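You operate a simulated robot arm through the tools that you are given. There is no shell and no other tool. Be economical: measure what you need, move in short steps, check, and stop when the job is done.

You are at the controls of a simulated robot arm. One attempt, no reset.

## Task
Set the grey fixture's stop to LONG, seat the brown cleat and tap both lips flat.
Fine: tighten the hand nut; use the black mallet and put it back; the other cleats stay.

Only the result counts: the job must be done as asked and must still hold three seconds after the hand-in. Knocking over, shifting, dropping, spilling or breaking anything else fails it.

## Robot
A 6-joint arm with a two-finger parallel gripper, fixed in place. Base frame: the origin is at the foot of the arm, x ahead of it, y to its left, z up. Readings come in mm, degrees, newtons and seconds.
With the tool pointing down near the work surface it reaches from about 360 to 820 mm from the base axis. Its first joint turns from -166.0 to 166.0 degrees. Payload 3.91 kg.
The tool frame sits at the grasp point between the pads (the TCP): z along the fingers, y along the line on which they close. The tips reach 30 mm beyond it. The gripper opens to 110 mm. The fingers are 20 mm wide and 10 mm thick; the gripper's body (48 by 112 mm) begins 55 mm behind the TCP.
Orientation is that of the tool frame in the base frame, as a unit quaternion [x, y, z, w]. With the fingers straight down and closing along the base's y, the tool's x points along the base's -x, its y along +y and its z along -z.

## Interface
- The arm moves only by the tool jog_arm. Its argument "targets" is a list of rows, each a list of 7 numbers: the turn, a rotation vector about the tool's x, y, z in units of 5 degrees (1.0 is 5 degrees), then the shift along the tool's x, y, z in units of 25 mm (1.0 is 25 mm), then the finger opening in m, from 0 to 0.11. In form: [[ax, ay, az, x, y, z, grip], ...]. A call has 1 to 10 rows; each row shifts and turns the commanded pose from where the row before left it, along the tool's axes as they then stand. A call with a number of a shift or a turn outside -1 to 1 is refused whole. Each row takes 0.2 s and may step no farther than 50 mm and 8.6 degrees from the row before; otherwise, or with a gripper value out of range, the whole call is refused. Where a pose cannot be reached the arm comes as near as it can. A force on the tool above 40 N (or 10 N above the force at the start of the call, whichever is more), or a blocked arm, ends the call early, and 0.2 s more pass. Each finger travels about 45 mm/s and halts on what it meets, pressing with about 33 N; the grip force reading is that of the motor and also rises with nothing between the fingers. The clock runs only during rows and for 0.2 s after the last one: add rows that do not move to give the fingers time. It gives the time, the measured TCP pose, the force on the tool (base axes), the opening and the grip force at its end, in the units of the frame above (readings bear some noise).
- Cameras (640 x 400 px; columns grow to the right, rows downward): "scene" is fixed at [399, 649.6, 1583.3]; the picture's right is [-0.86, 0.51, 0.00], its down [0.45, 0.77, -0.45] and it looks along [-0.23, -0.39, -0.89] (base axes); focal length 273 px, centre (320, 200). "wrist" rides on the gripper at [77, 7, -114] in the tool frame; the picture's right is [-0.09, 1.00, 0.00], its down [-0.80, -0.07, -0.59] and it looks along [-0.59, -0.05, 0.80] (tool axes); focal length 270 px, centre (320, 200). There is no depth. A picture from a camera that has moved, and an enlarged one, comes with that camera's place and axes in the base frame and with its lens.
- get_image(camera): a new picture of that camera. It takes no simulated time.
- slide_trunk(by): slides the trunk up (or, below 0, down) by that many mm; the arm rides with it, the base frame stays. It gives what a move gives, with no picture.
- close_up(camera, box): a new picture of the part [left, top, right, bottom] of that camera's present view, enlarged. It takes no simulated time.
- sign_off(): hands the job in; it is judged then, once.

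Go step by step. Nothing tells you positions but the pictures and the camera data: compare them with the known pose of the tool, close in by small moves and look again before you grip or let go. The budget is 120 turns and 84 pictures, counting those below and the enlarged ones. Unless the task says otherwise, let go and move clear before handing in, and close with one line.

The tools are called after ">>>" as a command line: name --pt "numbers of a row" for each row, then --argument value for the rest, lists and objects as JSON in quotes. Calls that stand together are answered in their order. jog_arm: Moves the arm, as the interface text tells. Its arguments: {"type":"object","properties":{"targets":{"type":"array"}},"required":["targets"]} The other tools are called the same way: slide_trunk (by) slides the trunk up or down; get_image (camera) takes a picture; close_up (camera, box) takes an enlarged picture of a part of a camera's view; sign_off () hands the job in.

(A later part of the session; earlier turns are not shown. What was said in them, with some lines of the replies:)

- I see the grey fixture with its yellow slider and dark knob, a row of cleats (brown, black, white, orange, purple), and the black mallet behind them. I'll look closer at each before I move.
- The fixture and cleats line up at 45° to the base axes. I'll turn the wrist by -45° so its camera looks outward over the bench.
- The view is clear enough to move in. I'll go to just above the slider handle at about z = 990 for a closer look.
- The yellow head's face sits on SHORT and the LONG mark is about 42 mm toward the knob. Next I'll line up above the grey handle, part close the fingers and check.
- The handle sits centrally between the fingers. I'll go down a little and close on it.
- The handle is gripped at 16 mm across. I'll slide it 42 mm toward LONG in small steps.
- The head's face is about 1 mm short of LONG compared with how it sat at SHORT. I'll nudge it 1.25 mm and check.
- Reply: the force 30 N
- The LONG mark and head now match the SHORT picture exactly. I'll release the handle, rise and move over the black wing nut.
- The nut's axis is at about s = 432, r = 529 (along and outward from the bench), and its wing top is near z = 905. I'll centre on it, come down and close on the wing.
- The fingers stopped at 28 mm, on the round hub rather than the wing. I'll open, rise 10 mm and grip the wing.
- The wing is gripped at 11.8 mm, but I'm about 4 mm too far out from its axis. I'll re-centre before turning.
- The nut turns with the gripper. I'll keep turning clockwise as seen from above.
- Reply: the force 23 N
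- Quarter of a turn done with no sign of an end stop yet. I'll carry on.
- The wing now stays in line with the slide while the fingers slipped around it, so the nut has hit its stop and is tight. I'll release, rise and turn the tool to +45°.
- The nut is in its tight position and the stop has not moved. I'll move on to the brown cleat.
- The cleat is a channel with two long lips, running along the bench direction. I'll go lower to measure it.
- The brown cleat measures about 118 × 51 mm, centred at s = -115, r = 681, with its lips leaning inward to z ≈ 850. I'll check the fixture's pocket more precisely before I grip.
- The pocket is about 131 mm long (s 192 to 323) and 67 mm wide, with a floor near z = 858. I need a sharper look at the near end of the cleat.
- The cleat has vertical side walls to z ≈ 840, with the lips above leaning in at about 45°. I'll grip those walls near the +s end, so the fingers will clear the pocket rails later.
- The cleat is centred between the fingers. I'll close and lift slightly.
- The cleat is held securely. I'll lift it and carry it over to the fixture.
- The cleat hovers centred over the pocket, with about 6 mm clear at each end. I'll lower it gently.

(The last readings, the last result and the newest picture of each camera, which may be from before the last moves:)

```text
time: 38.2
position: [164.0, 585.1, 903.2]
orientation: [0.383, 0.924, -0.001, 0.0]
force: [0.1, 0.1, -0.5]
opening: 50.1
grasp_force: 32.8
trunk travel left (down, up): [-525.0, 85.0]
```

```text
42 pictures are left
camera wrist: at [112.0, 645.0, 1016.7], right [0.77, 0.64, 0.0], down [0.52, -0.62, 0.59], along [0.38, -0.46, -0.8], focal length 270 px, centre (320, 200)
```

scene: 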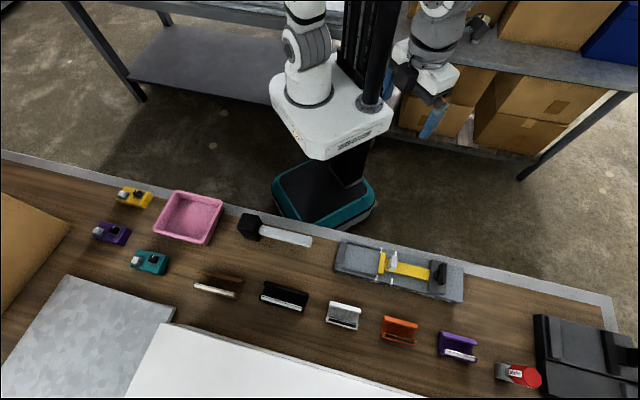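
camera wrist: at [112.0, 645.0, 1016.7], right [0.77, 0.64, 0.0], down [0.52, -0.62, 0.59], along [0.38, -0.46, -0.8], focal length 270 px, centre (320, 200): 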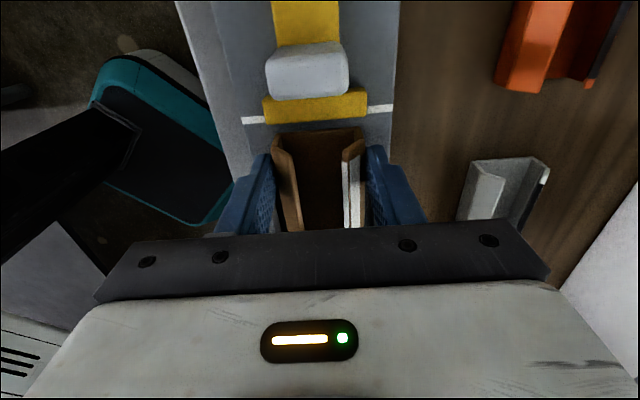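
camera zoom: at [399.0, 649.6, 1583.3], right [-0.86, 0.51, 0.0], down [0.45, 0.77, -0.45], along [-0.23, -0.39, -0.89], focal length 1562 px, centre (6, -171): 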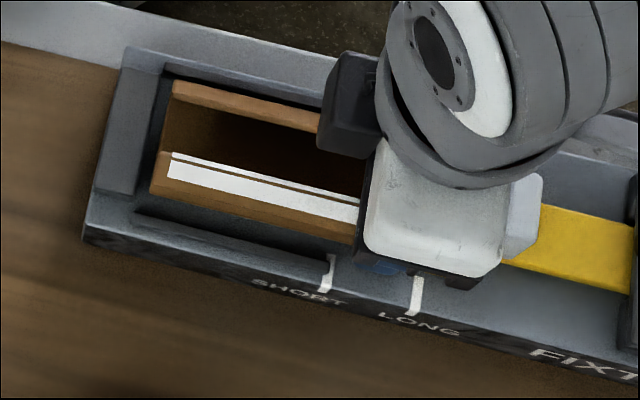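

The pocket is well aligned and the shadow shows it's still hovering slightly. I'll lower it in 2 mm steps.

>>> jog_arm --pt "0 0 0 0 0 0.1 0.04" --pt "0 0 0 0 0 0.1 0.04" --pt "0 0 0 0 0 0.08 0.04" --pt "0 0 0 0 0 0 0.04"

```text
time: 39.2
position: [163.6, 586.3, 898.3]
orientation: [0.382, 0.924, 0.003, -0.001]
force: [2.3, 2.1, 15.2]
opening: 50.0
grasp_force: 33.2
trunk travel left (down, up): [-525.0, 85.0]
```

It's touching the floor with about 15 N. I'll check before letting go.

>>> close_up --camera "scene" --box '[325, 230, 425, 300]'

```text
5.71 times, centred on (375, 265) of scene
camera zoom: at [399.0, 649.6, 1583.3], right [-0.86, 0.51, 0.0], down [0.45, 0.77, -0.45], along [-0.23, -0.39, -0.89], focal length 1562 px, centre (6, -171)
```

zoom: 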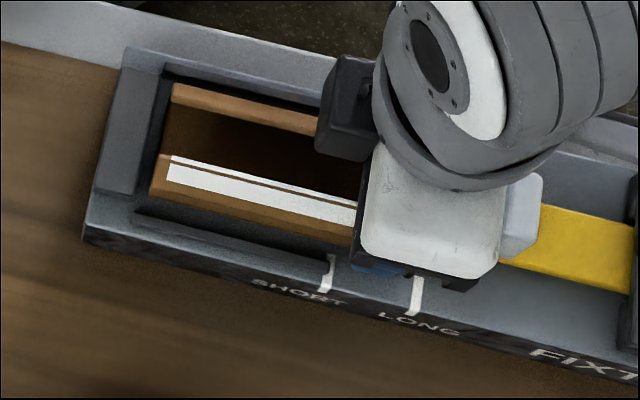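

>>> jog_arm --pt "0 0 0 0 0 0 0.065" --pt "0 0 0 0 0 0 0.07" --pt "0 0 0 0 0 0 0.07" --pt "0 0 0 0 0 -0.6 0.07" --pt "0 0 0 0 0 -1 0.07" --pt "0 0 0 0 0 -1 0.09" --pt "0 0 0 0 0 -1 0.11" --pt "0 0 0 -0.5 0 -1 0.11" --pt "0 0 0 -1 0 0 0.11"

>>> get_image --camera "wrist"

>>> close_up --camera "scene" --box '[325, 230, 425, 300]'

```text
time: 41.2
position: [190.1, 558.9, 1012.6]
orientation: [0.384, 0.923, 0.0, 0.0]
force: [0.2, 0.7, -1.2]
opening: 109.8
grasp_force: 0.1
trunk travel left (down, up): [-525.0, 85.0]
```

```text
40 pictures are left
camera wrist: at [138.7, 618.5, 1125.9], right [0.77, 0.64, 0.0], down [0.52, -0.62, 0.59], along [0.38, -0.46, -0.8], focal length 270 px, centre (320, 200)
```

wrist: 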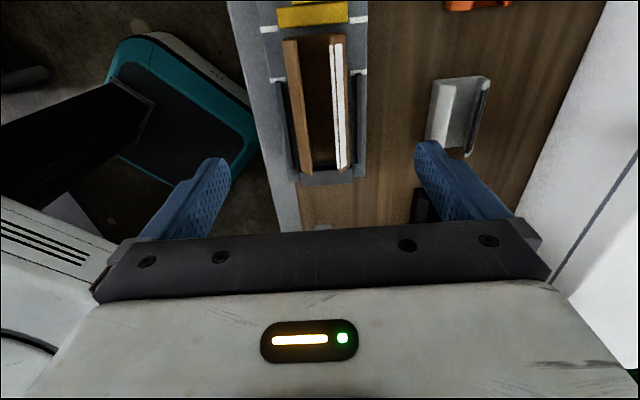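

```text
5.71 times, centred on (375, 265) of scene
camera zoom: at [399.0, 649.6, 1583.3], right [-0.86, 0.51, 0.0], down [0.45, 0.77, -0.45], along [-0.23, -0.39, -0.89], focal length 1562 px, centre (6, -171)
```

zoom: 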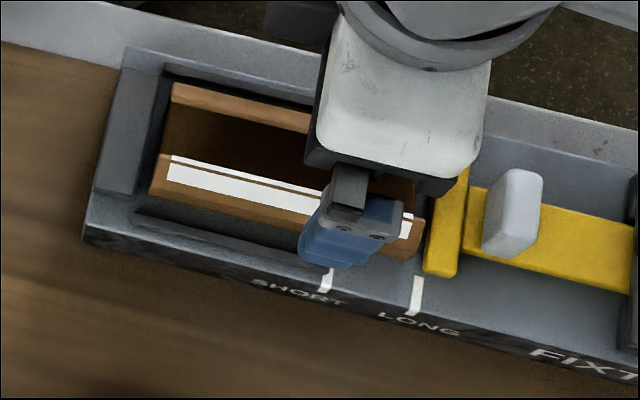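

The cleat is seated in the pocket and standing level. Next I'll go over to the mallet.

>>> jog_arm --pt "0 0 0 -1 0 0 0.11" --pt "0 0 0 -1 0 0 0.11" --pt "0 0 0 -1 0 0 0.11" --pt "0 0 0 -1 0 0 0.11" --pt "0 0 0 -1 -0.2 0 0.11" --pt "0 0 0 -1 -0.2 0 0.11" --pt "0 0 0 -1 -0.2 0 0.11" --pt "0 0 0 0 0 0 0.11"

>>> get_image --camera "wrist"

>>> close_up --camera "scene" --box '[325, 230, 425, 300]'

```text
time: 43.0
position: [304.1, 425.1, 1010.8]
orientation: [0.383, 0.924, 0.0, 0.0]
force: [-0.9, 0.1, 0.4]
opening: 109.6
grasp_force: 0.1
trunk travel left (down, up): [-525.0, 85.0]
```

```text
38 pictures are left
camera wrist: at [252.0, 483.7, 1125.3], right [0.77, 0.64, 0.0], down [0.52, -0.62, 0.59], along [0.38, -0.46, -0.8], focal length 270 px, centre (320, 200)
```

wrist: 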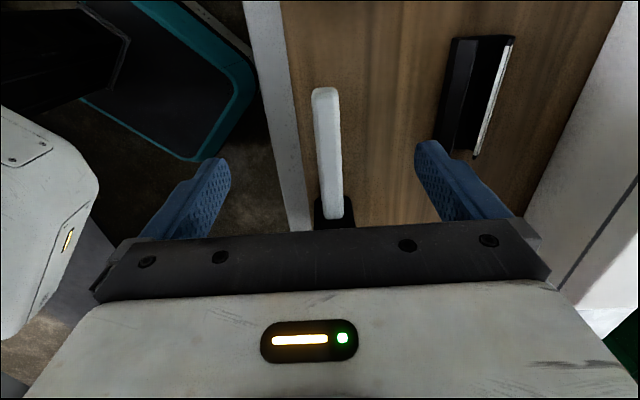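

```text
5.71 times, centred on (375, 265) of scene
camera zoom: at [399.0, 649.6, 1583.3], right [-0.86, 0.51, 0.0], down [0.45, 0.77, -0.45], along [-0.23, -0.39, -0.89], focal length 1562 px, centre (6, -171)
```

zoom: 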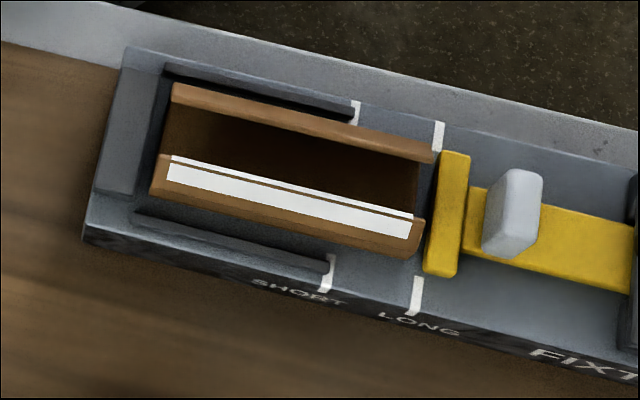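

>>> jog_arm --pt "0 0 0 -1 0 0 0.11" --pt "0 0 0 -1 0 0 0.11" --pt "0 0 0 -1 0 0 0.11" --pt "0 0 0 0 0 0 0.11"

>>> close_up --camera "wrist" --box '[240, 40, 420, 220]'

```text
time: 44.0
position: [356.8, 373.2, 1011.7]
orientation: [0.383, 0.924, 0.0, 0.0]
force: [0.2, -0.2, 0.1]
opening: 110.4
grasp_force: 0.0
trunk travel left (down, up): [-525.0, 85.0]
```

```text
2.22 times, centred on (330, 130) of wrist
camera zoom: at [305.0, 431.5, 1125.5], right [0.77, 0.64, 0.0], down [0.52, -0.62, 0.59], along [0.38, -0.46, -0.8], focal length 601 px, centre (298, 356)
```

zoom: 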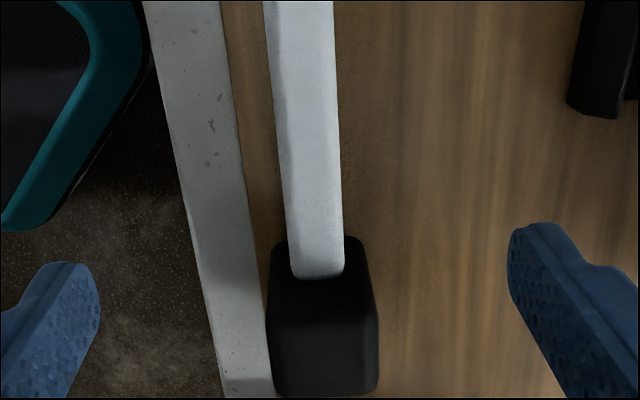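

>>> close_up --camera "scene" --box '[230, 200, 320, 260]'

>>> close_up --camera "wrist" --box '[290, 120, 380, 220]'

```text
6.67 times, centred on (275, 230) of scene
camera zoom: at [399.0, 649.6, 1583.3], right [-0.86, 0.51, 0.0], down [0.45, 0.77, -0.45], along [-0.23, -0.39, -0.89], focal length 1823 px, centre (620, 0)
```

zoom: 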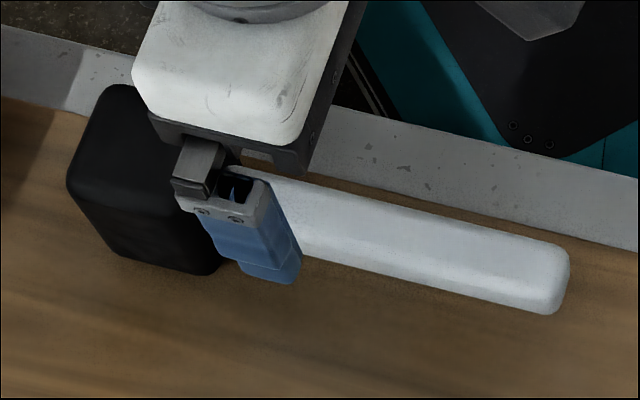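

```text
4.00 times, centred on (335, 170) of wrist
camera zoom: at [305.0, 431.5, 1125.5], right [0.77, 0.64, 0.0], down [0.52, -0.62, 0.59], along [0.38, -0.46, -0.8], focal length 1081 px, centre (260, 320)
```

zoom: 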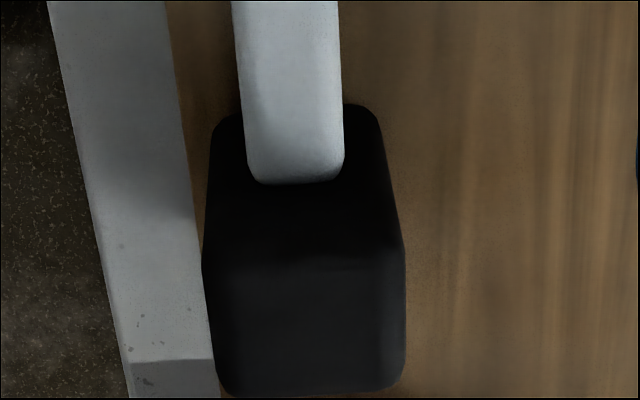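

The mallet stands on its striking face. The head is about 45 × 46 × 80 mm, centred near s = -80, r = 520, and the handle is horizontal at about z = 860. Gripping the head itself avoids any lever arm, so I'll go above it.

>>> jog_arm --pt "0 0 0 -0.92 0.15 0 0.09" --pt "0 0 0 -0.92 0 0 0.09" --pt "0 0 0 -0.92 0 0.4 0.09" --pt "0 0 0 -0.9 0 1 0.09" --pt "0 0 0 0 0 1 0.09" --pt "0 0 0 0 0 0 0.09"

>>> get_image --camera "wrist"

>>> close_up --camera "scene" --box '[210, 180, 330, 260]'

```text
time: 45.4
position: [423.8, 311.2, 949.6]
orientation: [0.383, 0.924, 0.0, 0.0]
force: [0.1, 0.8, 0.3]
opening: 89.9
grasp_force: 0.1
trunk travel left (down, up): [-525.0, 85.0]
```

```text
33 pictures are left
camera wrist: at [372.4, 369.3, 1064.0], right [0.77, 0.64, 0.0], down [0.52, -0.62, 0.59], along [0.38, -0.46, -0.8], focal length 270 px, centre (320, 200)
```

wrist: 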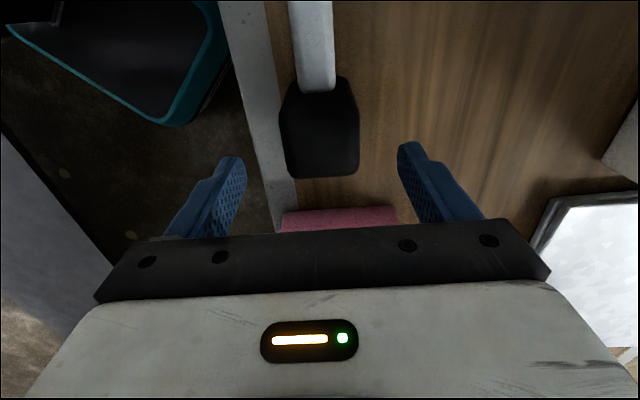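

```text
5.00 times, centred on (270, 220) of scene
camera zoom: at [399.0, 649.6, 1583.3], right [-0.86, 0.51, 0.0], down [0.45, 0.77, -0.45], along [-0.23, -0.39, -0.89], focal length 1367 px, centre (570, 100)
```

zoom: 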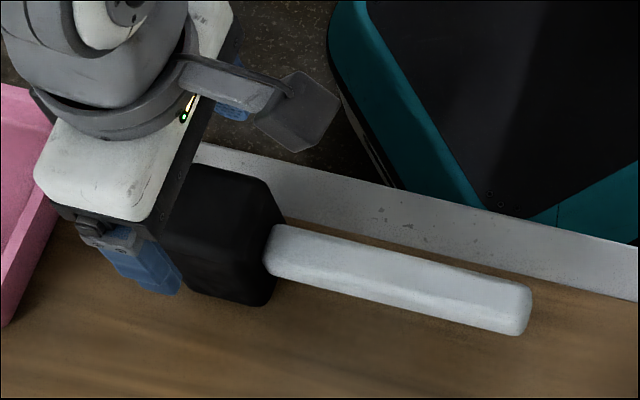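

I'm centred over the head. I'll go down and grip it.

>>> jog_arm --pt "0 0 0 -0.04 0 1 0.09" --pt "0 0 0 0 0 1 0.09" --pt "0 0 0 0 0 0.92 0.09" --pt "0 0 0 0 0 0 0.04" --pt "0 0 0 0 0 0 0.035" --pt "0 0 0 0 0 0 0.035" --pt "0 0 0 0 0 0 0.035" --pt "0 0 0 0 0 0 0.035"

```text
time: 47.2
position: [425.4, 310.1, 876.5]
orientation: [0.383, 0.924, 0.0, -0.001]
force: [-0.1, 0.2, -0.4]
opening: 51.9
grasp_force: 33.2
trunk travel left (down, up): [-525.0, 85.0]
```

The head is gripped at 52 mm, with TCP (425.4, 310.1, 876.5) as the return pose. I'll lift it and check.

>>> jog_arm --pt "0 0 0 0 0 -0.4 0.035" --pt "0 0 0 0 0 -1 0.035" --pt "0 0 0 0 0 -1 0.035" --pt "0 0 0 0 0 -1 0.035" --pt "0 0 0 0 0 -1 0.035" --pt "0 0 0 0 0 0 0.035"

>>> get_image --camera "wrist"

>>> close_up --camera "scene" --box '[200, 160, 360, 280]'

```text
time: 48.6
position: [426.3, 309.7, 988.9]
orientation: [0.382, 0.924, 0.0, 0.0]
force: [0.2, 0.5, -2.3]
opening: 51.7
grasp_force: 33.4
trunk travel left (down, up): [-525.0, 85.0]
```

```text
31 pictures are left
camera wrist: at [373.3, 368.5, 1102.0], right [0.77, 0.64, 0.0], down [0.52, -0.62, 0.59], along [0.38, -0.46, -0.8], focal length 270 px, centre (320, 200)
```

wrist: 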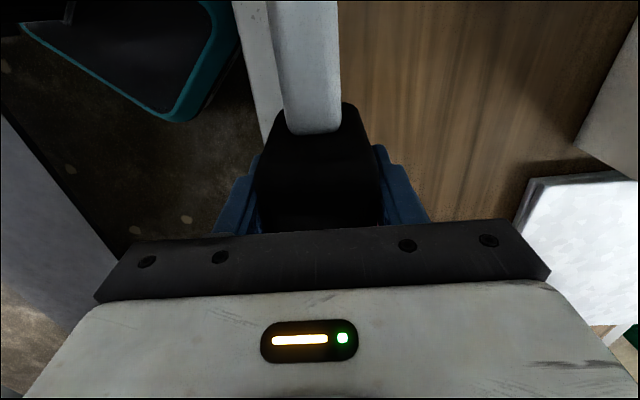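

```text
3.33 times, centred on (280, 220) of scene
camera zoom: at [399.0, 649.6, 1583.3], right [-0.86, 0.51, 0.0], down [0.45, 0.77, -0.45], along [-0.23, -0.39, -0.89], focal length 911 px, centre (453, 133)
```

zoom: 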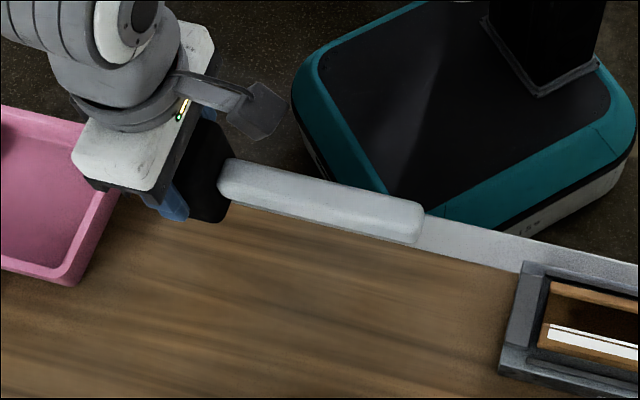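

The mallet is held firmly with its handle level. I'll carry it over to the fixture.

>>> jog_arm --pt "0 0 0 1 0 -0.5 0.035" --pt "0 0 0 1 -0.05 0 0.035" --pt "0 0 0 1 -0.05 0 0.035" --pt "0 0 0 1 -0.05 0 0.035" --pt "0 0 0 1 -0.05 0 0.035" --pt "0 0 0 1 -0.05 0 0.035" --pt "0 0 0 1 -0.05 0 0.035" --pt "0 0 0 1 -0.05 0 0.035" --pt "0 0 0 1 -0.05 0 0.035" --pt "0 0 0 1 -0.05 0 0.035"

>>> jog_arm --pt "0 0 0 0.9 0 0 0.035" --pt "0 0 0 0.9 0 0 0.035" --pt "0 0 0 0.9 0 0 0.035" --pt "0 0 0 0.9 0 0 0.035" --pt "0 0 -1 0 0 0 0.035" --pt "0 0 -1 0 0 0 0.035" --pt "0 0 -1 0 0 0 0.035" --pt "0 0 -1 0 0 0 0.035" --pt "0 0 -1 0 0 0 0.035" --pt "0 0 -1 0 0 0 0.035"

>>> jog_arm --pt "0 0 -1 0 0 0 0.035" --pt "0 0 -1 0 0 0 0.035" --pt "0 0 -1 0 0 0 0.035" --pt "0 0 -1 0 0 0 0.035" --pt "0 0 -1 0 0 0 0.035" --pt "0 0 -1 0 0 0 0.035" --pt "0 0 -1 0 0 0 0.035" --pt "0 0 -1 0 0 0 0.035" --pt "0 0 -1 0 0 0 0.035" --pt "0 0 -1 0 0 0 0.035"

```text
time: 50.8
position: [240.9, 478.3, 999.8]
orientation: [0.383, 0.924, 0.0, 0.0]
force: [0.0, 0.2, -2.2]
opening: 51.5
grasp_force: 32.9
trunk travel left (down, up): [-525.0, 85.0]
```

```text
time: 53.0
position: [175.1, 542.4, 1000.3]
orientation: [0.13, 0.992, 0.0, 0.001]
force: [-0.3, -0.1, -2.4]
opening: 51.7
grasp_force: 33.0
trunk travel left (down, up): [-525.0, 85.0]
```

```text
time: 55.2
position: [177.6, 543.5, 1000.3]
orientation: [-0.302, 0.953, 0.0, 0.0]
force: [-0.6, -0.8, -3.0]
opening: 51.7
grasp_force: 32.8
trunk travel left (down, up): [-525.0, 85.0]
```

>>> jog_arm --pt "0 0 -1 0 0 0 0.035" --pt "0 0 -1 0.06 0 0.6 0.035" --pt "0 0 0 0 0 0.6 0.035" --pt "0 0 0 0 0 0 0.035"

>>> close_up --camera "scene" --box '[320, 210, 440, 300]'

>>> get_image --camera "wrist"

```text
time: 56.2
position: [175.0, 540.3, 970.2]
orientation: [-0.383, 0.924, 0.0, 0.0]
force: [-0.5, -0.5, -1.7]
opening: 52.0
grasp_force: 32.5
trunk travel left (down, up): [-525.0, 85.0]
```

```text
4.44 times, centred on (380, 255) of scene
camera zoom: at [399.0, 649.6, 1583.3], right [-0.86, 0.51, 0.0], down [0.45, 0.77, -0.45], along [-0.23, -0.39, -0.89], focal length 1215 px, centre (53, -44)
```

zoom: 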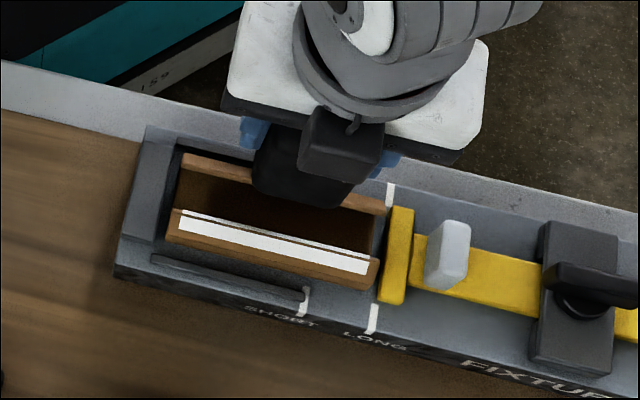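

```text
28 pictures are left
camera wrist: at [113.5, 491.7, 1084.3], right [-0.64, 0.77, 0.0], down [0.62, 0.52, 0.59], along [0.46, 0.38, -0.8], focal length 270 px, centre (320, 200)
```

wrist: 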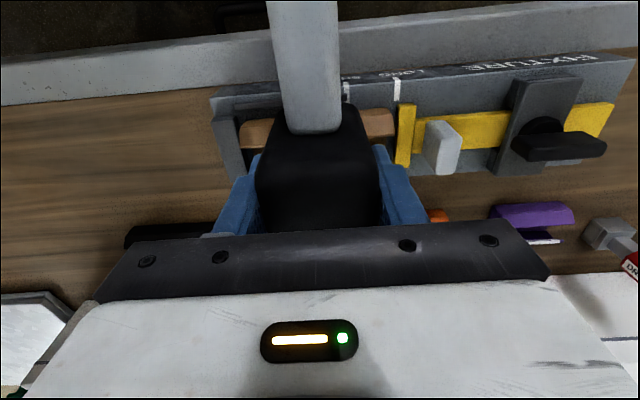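

The mallet head is above the inner lip. First tap on it.

>>> jog_arm --pt "0 0 0 -0.08 0 0.6 0.035" --pt "0 0 0 0 0 0.6 0.035" --pt "0 0 0 0 0 0.2 0.035"

>>> jog_arm --pt "0 0 0 0 0 -0.7 0.035" --pt "0 0 0 0 0 -0.7 0.035"

>>> close_up --camera "scene" --box '[320, 210, 440, 300]'

```text
time: 57.0
position: [177.1, 542.5, 937.8]
orientation: [-0.382, 0.924, 0.001, 0.002]
force: [1.4, -3.0, 25.1]
opening: 51.7
grasp_force: 33.0
trunk travel left (down, up): [-525.0, 85.0]
```

```text
time: 57.6
position: [176.9, 542.4, 969.9]
orientation: [-0.383, 0.924, 0.0, 0.0]
force: [0.3, 0.3, -3.1]
opening: 51.4
grasp_force: 33.5
trunk travel left (down, up): [-525.0, 85.0]
```

```text
4.44 times, centred on (380, 255) of scene
camera zoom: at [399.0, 649.6, 1583.3], right [-0.86, 0.51, 0.0], down [0.45, 0.77, -0.45], along [-0.23, -0.39, -0.89], focal length 1215 px, centre (53, -44)
```

zoom: 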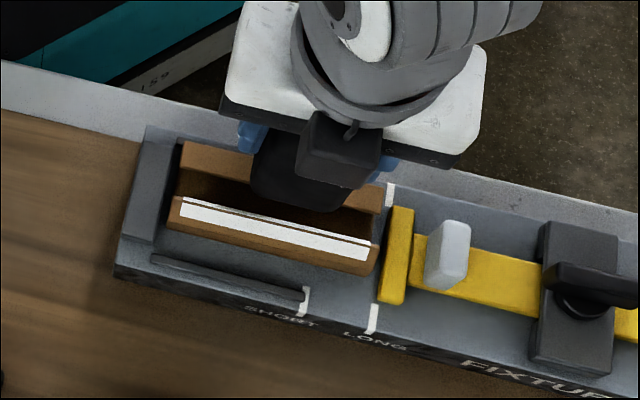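

>>> close_up --camera "scene" --box '[335, 225, 405, 285]'

```text
6.67 times, centred on (370, 255) of scene
camera zoom: at [399.0, 649.6, 1583.3], right [-0.86, 0.51, 0.0], down [0.45, 0.77, -0.45], along [-0.23, -0.39, -0.89], focal length 1823 px, centre (-13, -167)
```

zoom: 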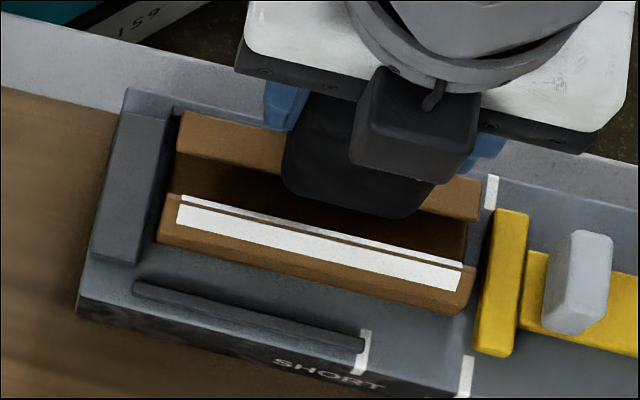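

The inner lip went down and the cleat slid about 8 mm, so it's now snug against the back rail. One more firmer tap on this lip.

>>> jog_arm --pt "0 0 0 0.12 0 0.4 0.035" --pt "0 0 0 0 0 0.5 0.035" --pt "0 0 0 0 0 0.5 0.035"

>>> jog_arm --pt "0 0 0 0 0 -0.7 0.035" --pt "0 0 0 0 0 -0.7 0.035"

```text
time: 58.4
position: [175.1, 539.3, 938.5]
orientation: [-0.382, 0.924, 0.002, 0.002]
force: [-0.5, -4.6, 24.5]
opening: 51.9
grasp_force: 33.0
trunk travel left (down, up): [-525.0, 85.0]
```

```text
time: 59.0
position: [174.6, 541.9, 971.2]
orientation: [-0.382, 0.924, 0.0, 0.001]
force: [-0.1, 0.3, -1.7]
opening: 51.7
grasp_force: 33.1
trunk travel left (down, up): [-525.0, 85.0]
```

Next the outer lip. I'll shift outward by 43 mm and check the alignment.

>>> jog_arm --pt "0 0 0 -0.87 0 0 0.035" --pt "0 0 0 -0.87 0 0 0.035" --pt "0 0 0 0 0 0 0.035"

>>> close_up --camera "scene" --box '[335, 225, 405, 285]'

>>> get_image --camera "wrist"

```text
time: 59.8
position: [205.3, 572.7, 970.8]
orientation: [-0.382, 0.924, 0.0, 0.001]
force: [0.5, 0.2, -2.6]
opening: 51.7
grasp_force: 32.7
trunk travel left (down, up): [-525.0, 85.0]
```

```text
6.67 times, centred on (370, 255) of scene
camera zoom: at [399.0, 649.6, 1583.3], right [-0.86, 0.51, 0.0], down [0.45, 0.77, -0.45], along [-0.23, -0.39, -0.89], focal length 1823 px, centre (-13, -167)
```

zoom: 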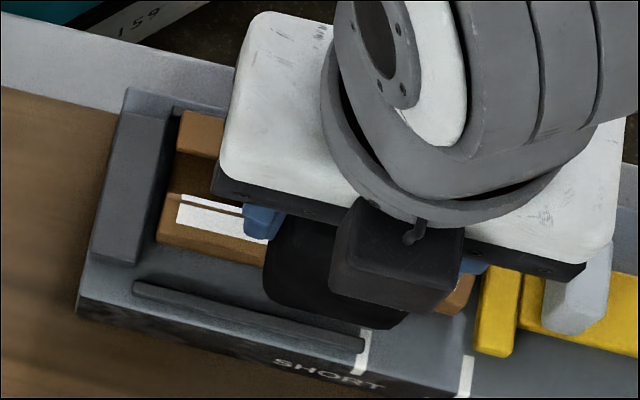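

```text
24 pictures are left
camera wrist: at [144.3, 522.6, 1084.8], right [-0.64, 0.77, 0.0], down [0.62, 0.52, 0.59], along [0.46, 0.38, -0.8], focal length 270 px, centre (320, 200)
```

wrist: 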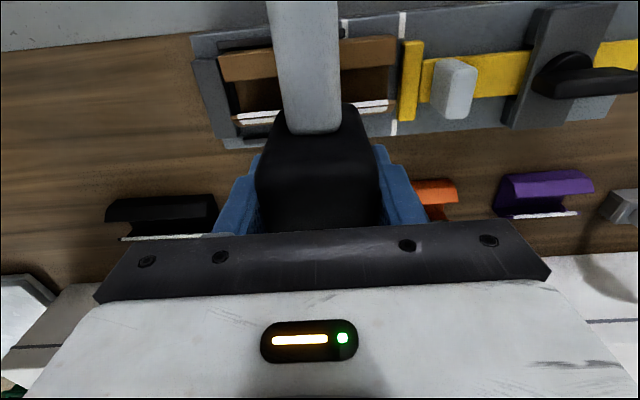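

The head is over the outer lip, so I'll tap it.

>>> jog_arm --pt "0 0 0 0 0 0.4 0.035" --pt "0 0 0 0 0 0.5 0.035" --pt "0 0 0 0 0 0.5 0.035"

>>> jog_arm --pt "0 0 0 0 0 -0.7 0.035" --pt "0 0 0 0 0 -0.7 0.035"

>>> close_up --camera "scene" --box '[335, 225, 405, 285]'

```text
time: 60.6
position: [205.5, 571.6, 939.0]
orientation: [-0.382, 0.924, 0.002, 0.003]
force: [-1.6, -2.2, 19.6]
opening: 51.6
grasp_force: 32.8
trunk travel left (down, up): [-525.0, 85.0]
```

```text
time: 61.2
position: [205.4, 570.3, 969.5]
orientation: [-0.382, 0.924, 0.0, -0.001]
force: [-0.9, -0.1, -2.9]
opening: 51.8
grasp_force: 33.4
trunk travel left (down, up): [-525.0, 85.0]
```

```text
6.67 times, centred on (370, 255) of scene
camera zoom: at [399.0, 649.6, 1583.3], right [-0.86, 0.51, 0.0], down [0.45, 0.77, -0.45], along [-0.23, -0.39, -0.89], focal length 1823 px, centre (-13, -167)
```

zoom: 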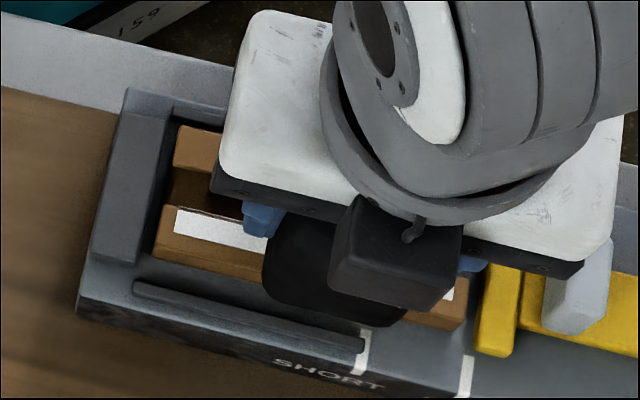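

The outer lip went down and the cleat is roughly centred again. One more tap to be sure.

>>> jog_arm --pt "0 0 0 -0.1 0 0.4 0.035" --pt "0 0 0 0 0 0.5 0.035" --pt "0 0 0 0 0 0.55 0.035"

>>> jog_arm --pt "0 0 0 0 0 -0.7 0.035" --pt "0 0 0 0 0 -0.8 0.035" --pt "0 0 0 0 0 -1 0.035" --pt "0 0 0 1 -1 0 0.035" --pt "0 0 0 1 -1 0 0.035" --pt "0 0 0 0 -1 0 0.035" --pt "0 0 0 0 -1 0 0.035" --pt "0 0 0 0 -1 0 0.035"

>>> close_up --camera "scene" --box '[335, 225, 405, 285]'

>>> get_image --camera "wrist"

```text
time: 62.0
position: [205.6, 572.7, 937.9]
orientation: [-0.382, 0.924, 0.002, 0.002]
force: [0.4, -4.2, 27.6]
opening: 51.8
grasp_force: 33.1
trunk travel left (down, up): [-525.0, 85.0]
```

```text
time: 63.8
position: [261.1, 449.3, 996.9]
orientation: [-0.382, 0.924, 0.0, 0.0]
force: [-0.7, -0.2, -2.6]
opening: 51.6
grasp_force: 32.9
trunk travel left (down, up): [-525.0, 85.0]
```

```text
6.67 times, centred on (370, 255) of scene
camera zoom: at [399.0, 649.6, 1583.3], right [-0.86, 0.51, 0.0], down [0.45, 0.77, -0.45], along [-0.23, -0.39, -0.89], focal length 1823 px, centre (-13, -167)
```

zoom: 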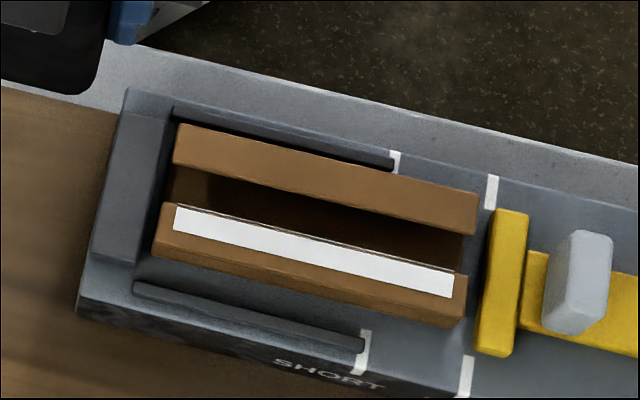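

```text
21 pictures are left
camera wrist: at [199.1, 398.9, 1111.0], right [-0.64, 0.77, 0.0], down [0.62, 0.52, 0.59], along [0.46, 0.38, -0.8], focal length 270 px, centre (320, 200)
```

wrist: 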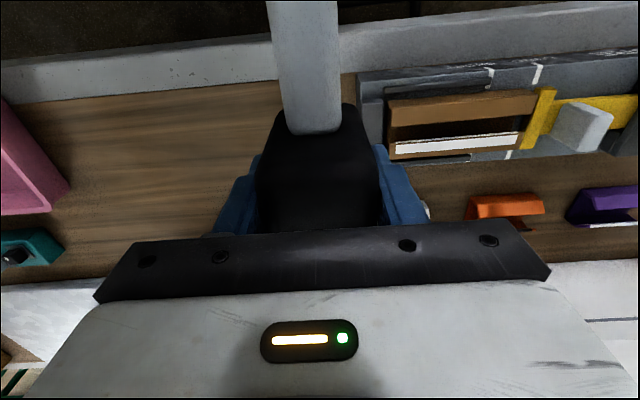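

>>> close_up --camera "wrist" --box '[350, 60, 560, 180]'

```text
3.05 times, centred on (455, 120) of wrist
camera zoom: at [199.1, 398.9, 1111.0], right [-0.64, 0.77, 0.0], down [0.62, 0.52, 0.59], along [0.46, 0.38, -0.8], focal length 824 px, centre (-91, 444)
```

zoom: 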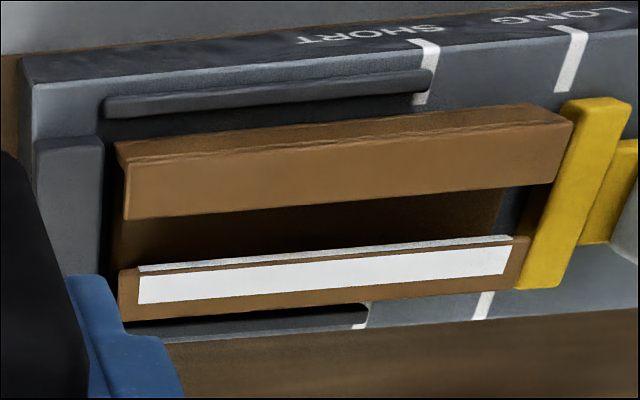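

Both lips now lie flat to within about 1–2 mm in both cameras, and the stop and nut haven't moved. I'll put the mallet back, turning it first.

>>> jog_arm --pt "0 0 1 0 0 0 0.035" --pt "0 0 1 0 0 0 0.035" --pt "0 0 1 0 0 0 0.035" --pt "0 0 1 0 0 0 0.035" --pt "0 0 1 0 0 0 0.035" --pt "0 0 1 0 0 0 0.035" --pt "0 0 1 0 0 0 0.035" --pt "0 0 1 0 0 0 0.035" --pt "0 0 1 0 0 0 0.035"

>>> jog_arm --pt "0 0 1 0 0 0 0.035" --pt "0 0 1 0 0 0 0.035" --pt "0 0 1 0 0 0 0.035" --pt "0 0 1 0 0 0 0.035" --pt "0 0 1 0 0 0 0.035" --pt "0 0 1 0 0 0 0.035" --pt "0 0 1 0 0 0 0.035" --pt "0 0 1 0 0 0 0.035" --pt "0 0 1 0 0 0 0.035" --pt "0 0 0 0 0 0 0.035"

>>> jog_arm --pt "0 0 0 -1 0.1 0 0.035" --pt "0 0 0 -1 0.1 0 0.035" --pt "0 0 0 -1 0.1 0 0.035" --pt "0 0 0 -1 0.1 0 0.035" --pt "0 0 0 -1 0.1 0 0.035" --pt "0 0 0 -1 0.1 0 0.035" --pt "0 0 0 -1 0.1 0 0.035" --pt "0 0 0 -1 0 0 0.035" --pt "0 0 0 -0.5 0 0 0.035" --pt "0 0 0 0 0 0 0.035"

```text
time: 65.8
position: [261.4, 450.9, 996.7]
orientation: [0.001, 1.0, 0.0, -0.001]
force: [0.3, -0.4, -2.3]
opening: 52.0
grasp_force: 32.6
trunk travel left (down, up): [-525.0, 85.0]
```

```text
time: 68.0
position: [259.8, 449.3, 997.3]
orientation: [0.383, 0.924, 0.0, 0.0]
force: [-0.4, -0.4, -2.6]
opening: 51.7
grasp_force: 32.6
trunk travel left (down, up): [-525.0, 85.0]
```

```text
time: 70.2
position: [422.9, 311.2, 996.7]
orientation: [0.384, 0.923, 0.0, 0.0]
force: [-0.1, 0.1, -2.6]
opening: 51.7
grasp_force: 32.7
trunk travel left (down, up): [-525.0, 85.0]
```

>>> jog_arm --pt "0 0 0 -0.09 0.04 0.9 0.035" --pt "0 0 0 0 0 1 0.035" --pt "0 0 0 0 0 1 0.035" --pt "0 0 0 0 0 1 0.035" --pt "0 0 0 0 0 0.6 0.035" --pt "0 0 0 0 0 0 0.035"

>>> close_up --camera "scene" --box '[210, 180, 330, 260]'

```text
time: 71.6
position: [425.6, 310.4, 883.3]
orientation: [0.382, 0.924, 0.0, -0.001]
force: [-0.9, -1.0, -3.3]
opening: 51.9
grasp_force: 32.6
trunk travel left (down, up): [-525.0, 85.0]
```

```text
5.00 times, centred on (270, 220) of scene
camera zoom: at [399.0, 649.6, 1583.3], right [-0.86, 0.51, 0.0], down [0.45, 0.77, -0.45], along [-0.23, -0.39, -0.89], focal length 1367 px, centre (570, 100)
```

zoom: 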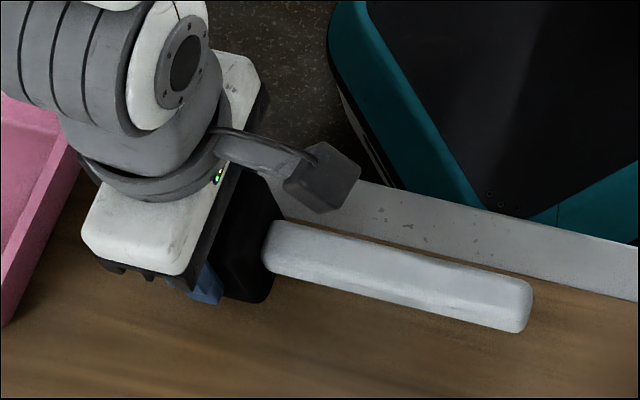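

Its position matches the original. I'll set it down in small steps.

>>> jog_arm --pt "0 0 0 0 0 0.1 0.035" --pt "0 0 0 0 0 0.08 0.035" --pt "0 0 0 0 0 0.08 0.035" --pt "0 0 0 0 0 0 0.035"

```text
time: 72.6
position: [425.2, 311.4, 877.4]
orientation: [0.382, 0.924, 0.0, 0.0]
force: [-0.3, -0.6, -2.7]
opening: 51.9
grasp_force: 32.8
trunk travel left (down, up): [-525.0, 85.0]
```

>>> jog_arm --pt "0 0 0 0 0 0.04 0.035" --pt "0 0 0 0 0 0.02 0.035" --pt "0 0 0 0 0 0 0.035"

```text
time: 73.4
position: [426.6, 311.1, 877.5]
orientation: [0.382, 0.924, 0.001, 0.0]
force: [0.1, -0.9, 8.0]
opening: 51.7
grasp_force: 32.8
trunk travel left (down, up): [-525.0, 85.0]
```

It's on the table (8 N). I'll release it and rise clear.

>>> jog_arm --pt "0 0 0 0 0 0 0.06" --pt "0 0 0 0 0 0 0.08" --pt "0 0 0 0 0 0 0.09" --pt "0 0 0 0 0 0 0.09" --pt "0 0 0 0 0 -1 0.09" --pt "0 0 0 0 0 -1 0.09" --pt "0 0 0 0 0 -1 0.09" --pt "0 0 0 0 0 -1 0.09" --pt "0 0 0 0 0 -1 0.09" --pt "0 0 0 0 0 -1 0.09"

>>> jog_arm --pt "0 0 0 0 -1 -1 0.09" --pt "0 0 0 0 -1 -1 0.09" --pt "0 0 0 0 -1 0 0.09" --pt "0 0 0 0 -1 0 0.09" --pt "0 0 0 0 0 0 0.09"

>>> get_image --camera "scene"

>>> close_up --camera "scene" --box '[320, 220, 480, 320]'

>>> close_up --camera "scene" --box '[180, 200, 340, 320]'

```text
time: 75.6
position: [424.7, 309.2, 1026.6]
orientation: [0.383, 0.924, 0.0, 0.0]
force: [0.5, 0.0, 0.8]
opening: 89.7
grasp_force: 0.0
trunk travel left (down, up): [-525.0, 85.0]
```

```text
time: 76.8
position: [353.1, 239.3, 1075.9]
orientation: [0.383, 0.924, 0.001, -0.001]
force: [0.0, 0.1, 0.2]
opening: 90.1
grasp_force: 0.0
trunk travel left (down, up): [-525.0, 85.0]
```

```text
18 pictures are left
```

scene: 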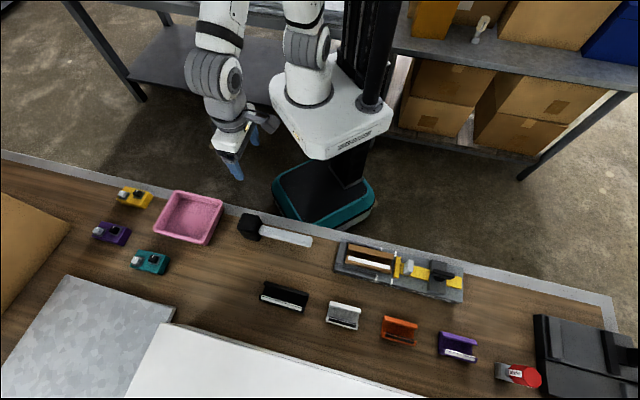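

```text
4.00 times, centred on (400, 270) of scene
camera zoom: at [399.0, 649.6, 1583.3], right [-0.86, 0.51, 0.0], down [0.45, 0.77, -0.45], along [-0.23, -0.39, -0.89], focal length 1094 px, centre (0, -80)
```

zoom: 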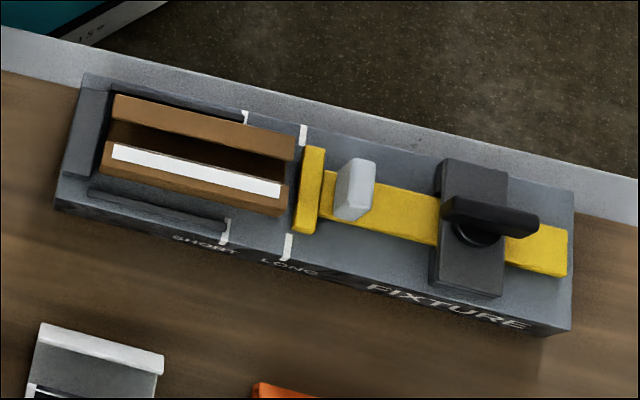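

```text
3.33 times, centred on (260, 260) of scene
camera zoom: at [399.0, 649.6, 1583.3], right [-0.86, 0.51, 0.0], down [0.45, 0.77, -0.45], along [-0.23, -0.39, -0.89], focal length 911 px, centre (520, 0)
```

zoom: 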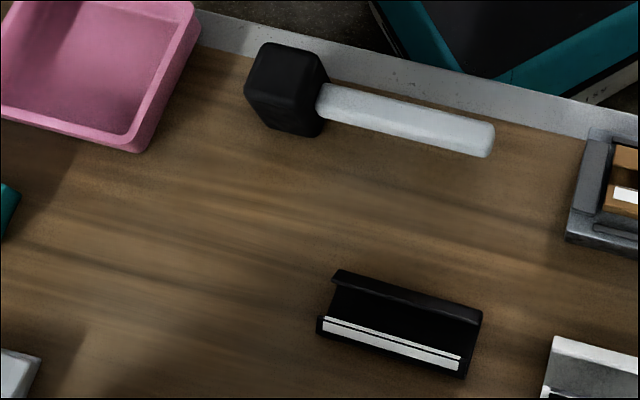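

The cleat is seated with both lips flat, the stop is at LONG with the nut tight, and the mallet is back where it started. The other cleats haven't moved and the arm is clear, so I'll hand in.

>>> sign_off

```text
The job is handed in.
```

I've handed in the job: the stop is at LONG with the hand nut tight, the brown cleat is seated with both lips tapped flat, and the black mallet is back in its place.
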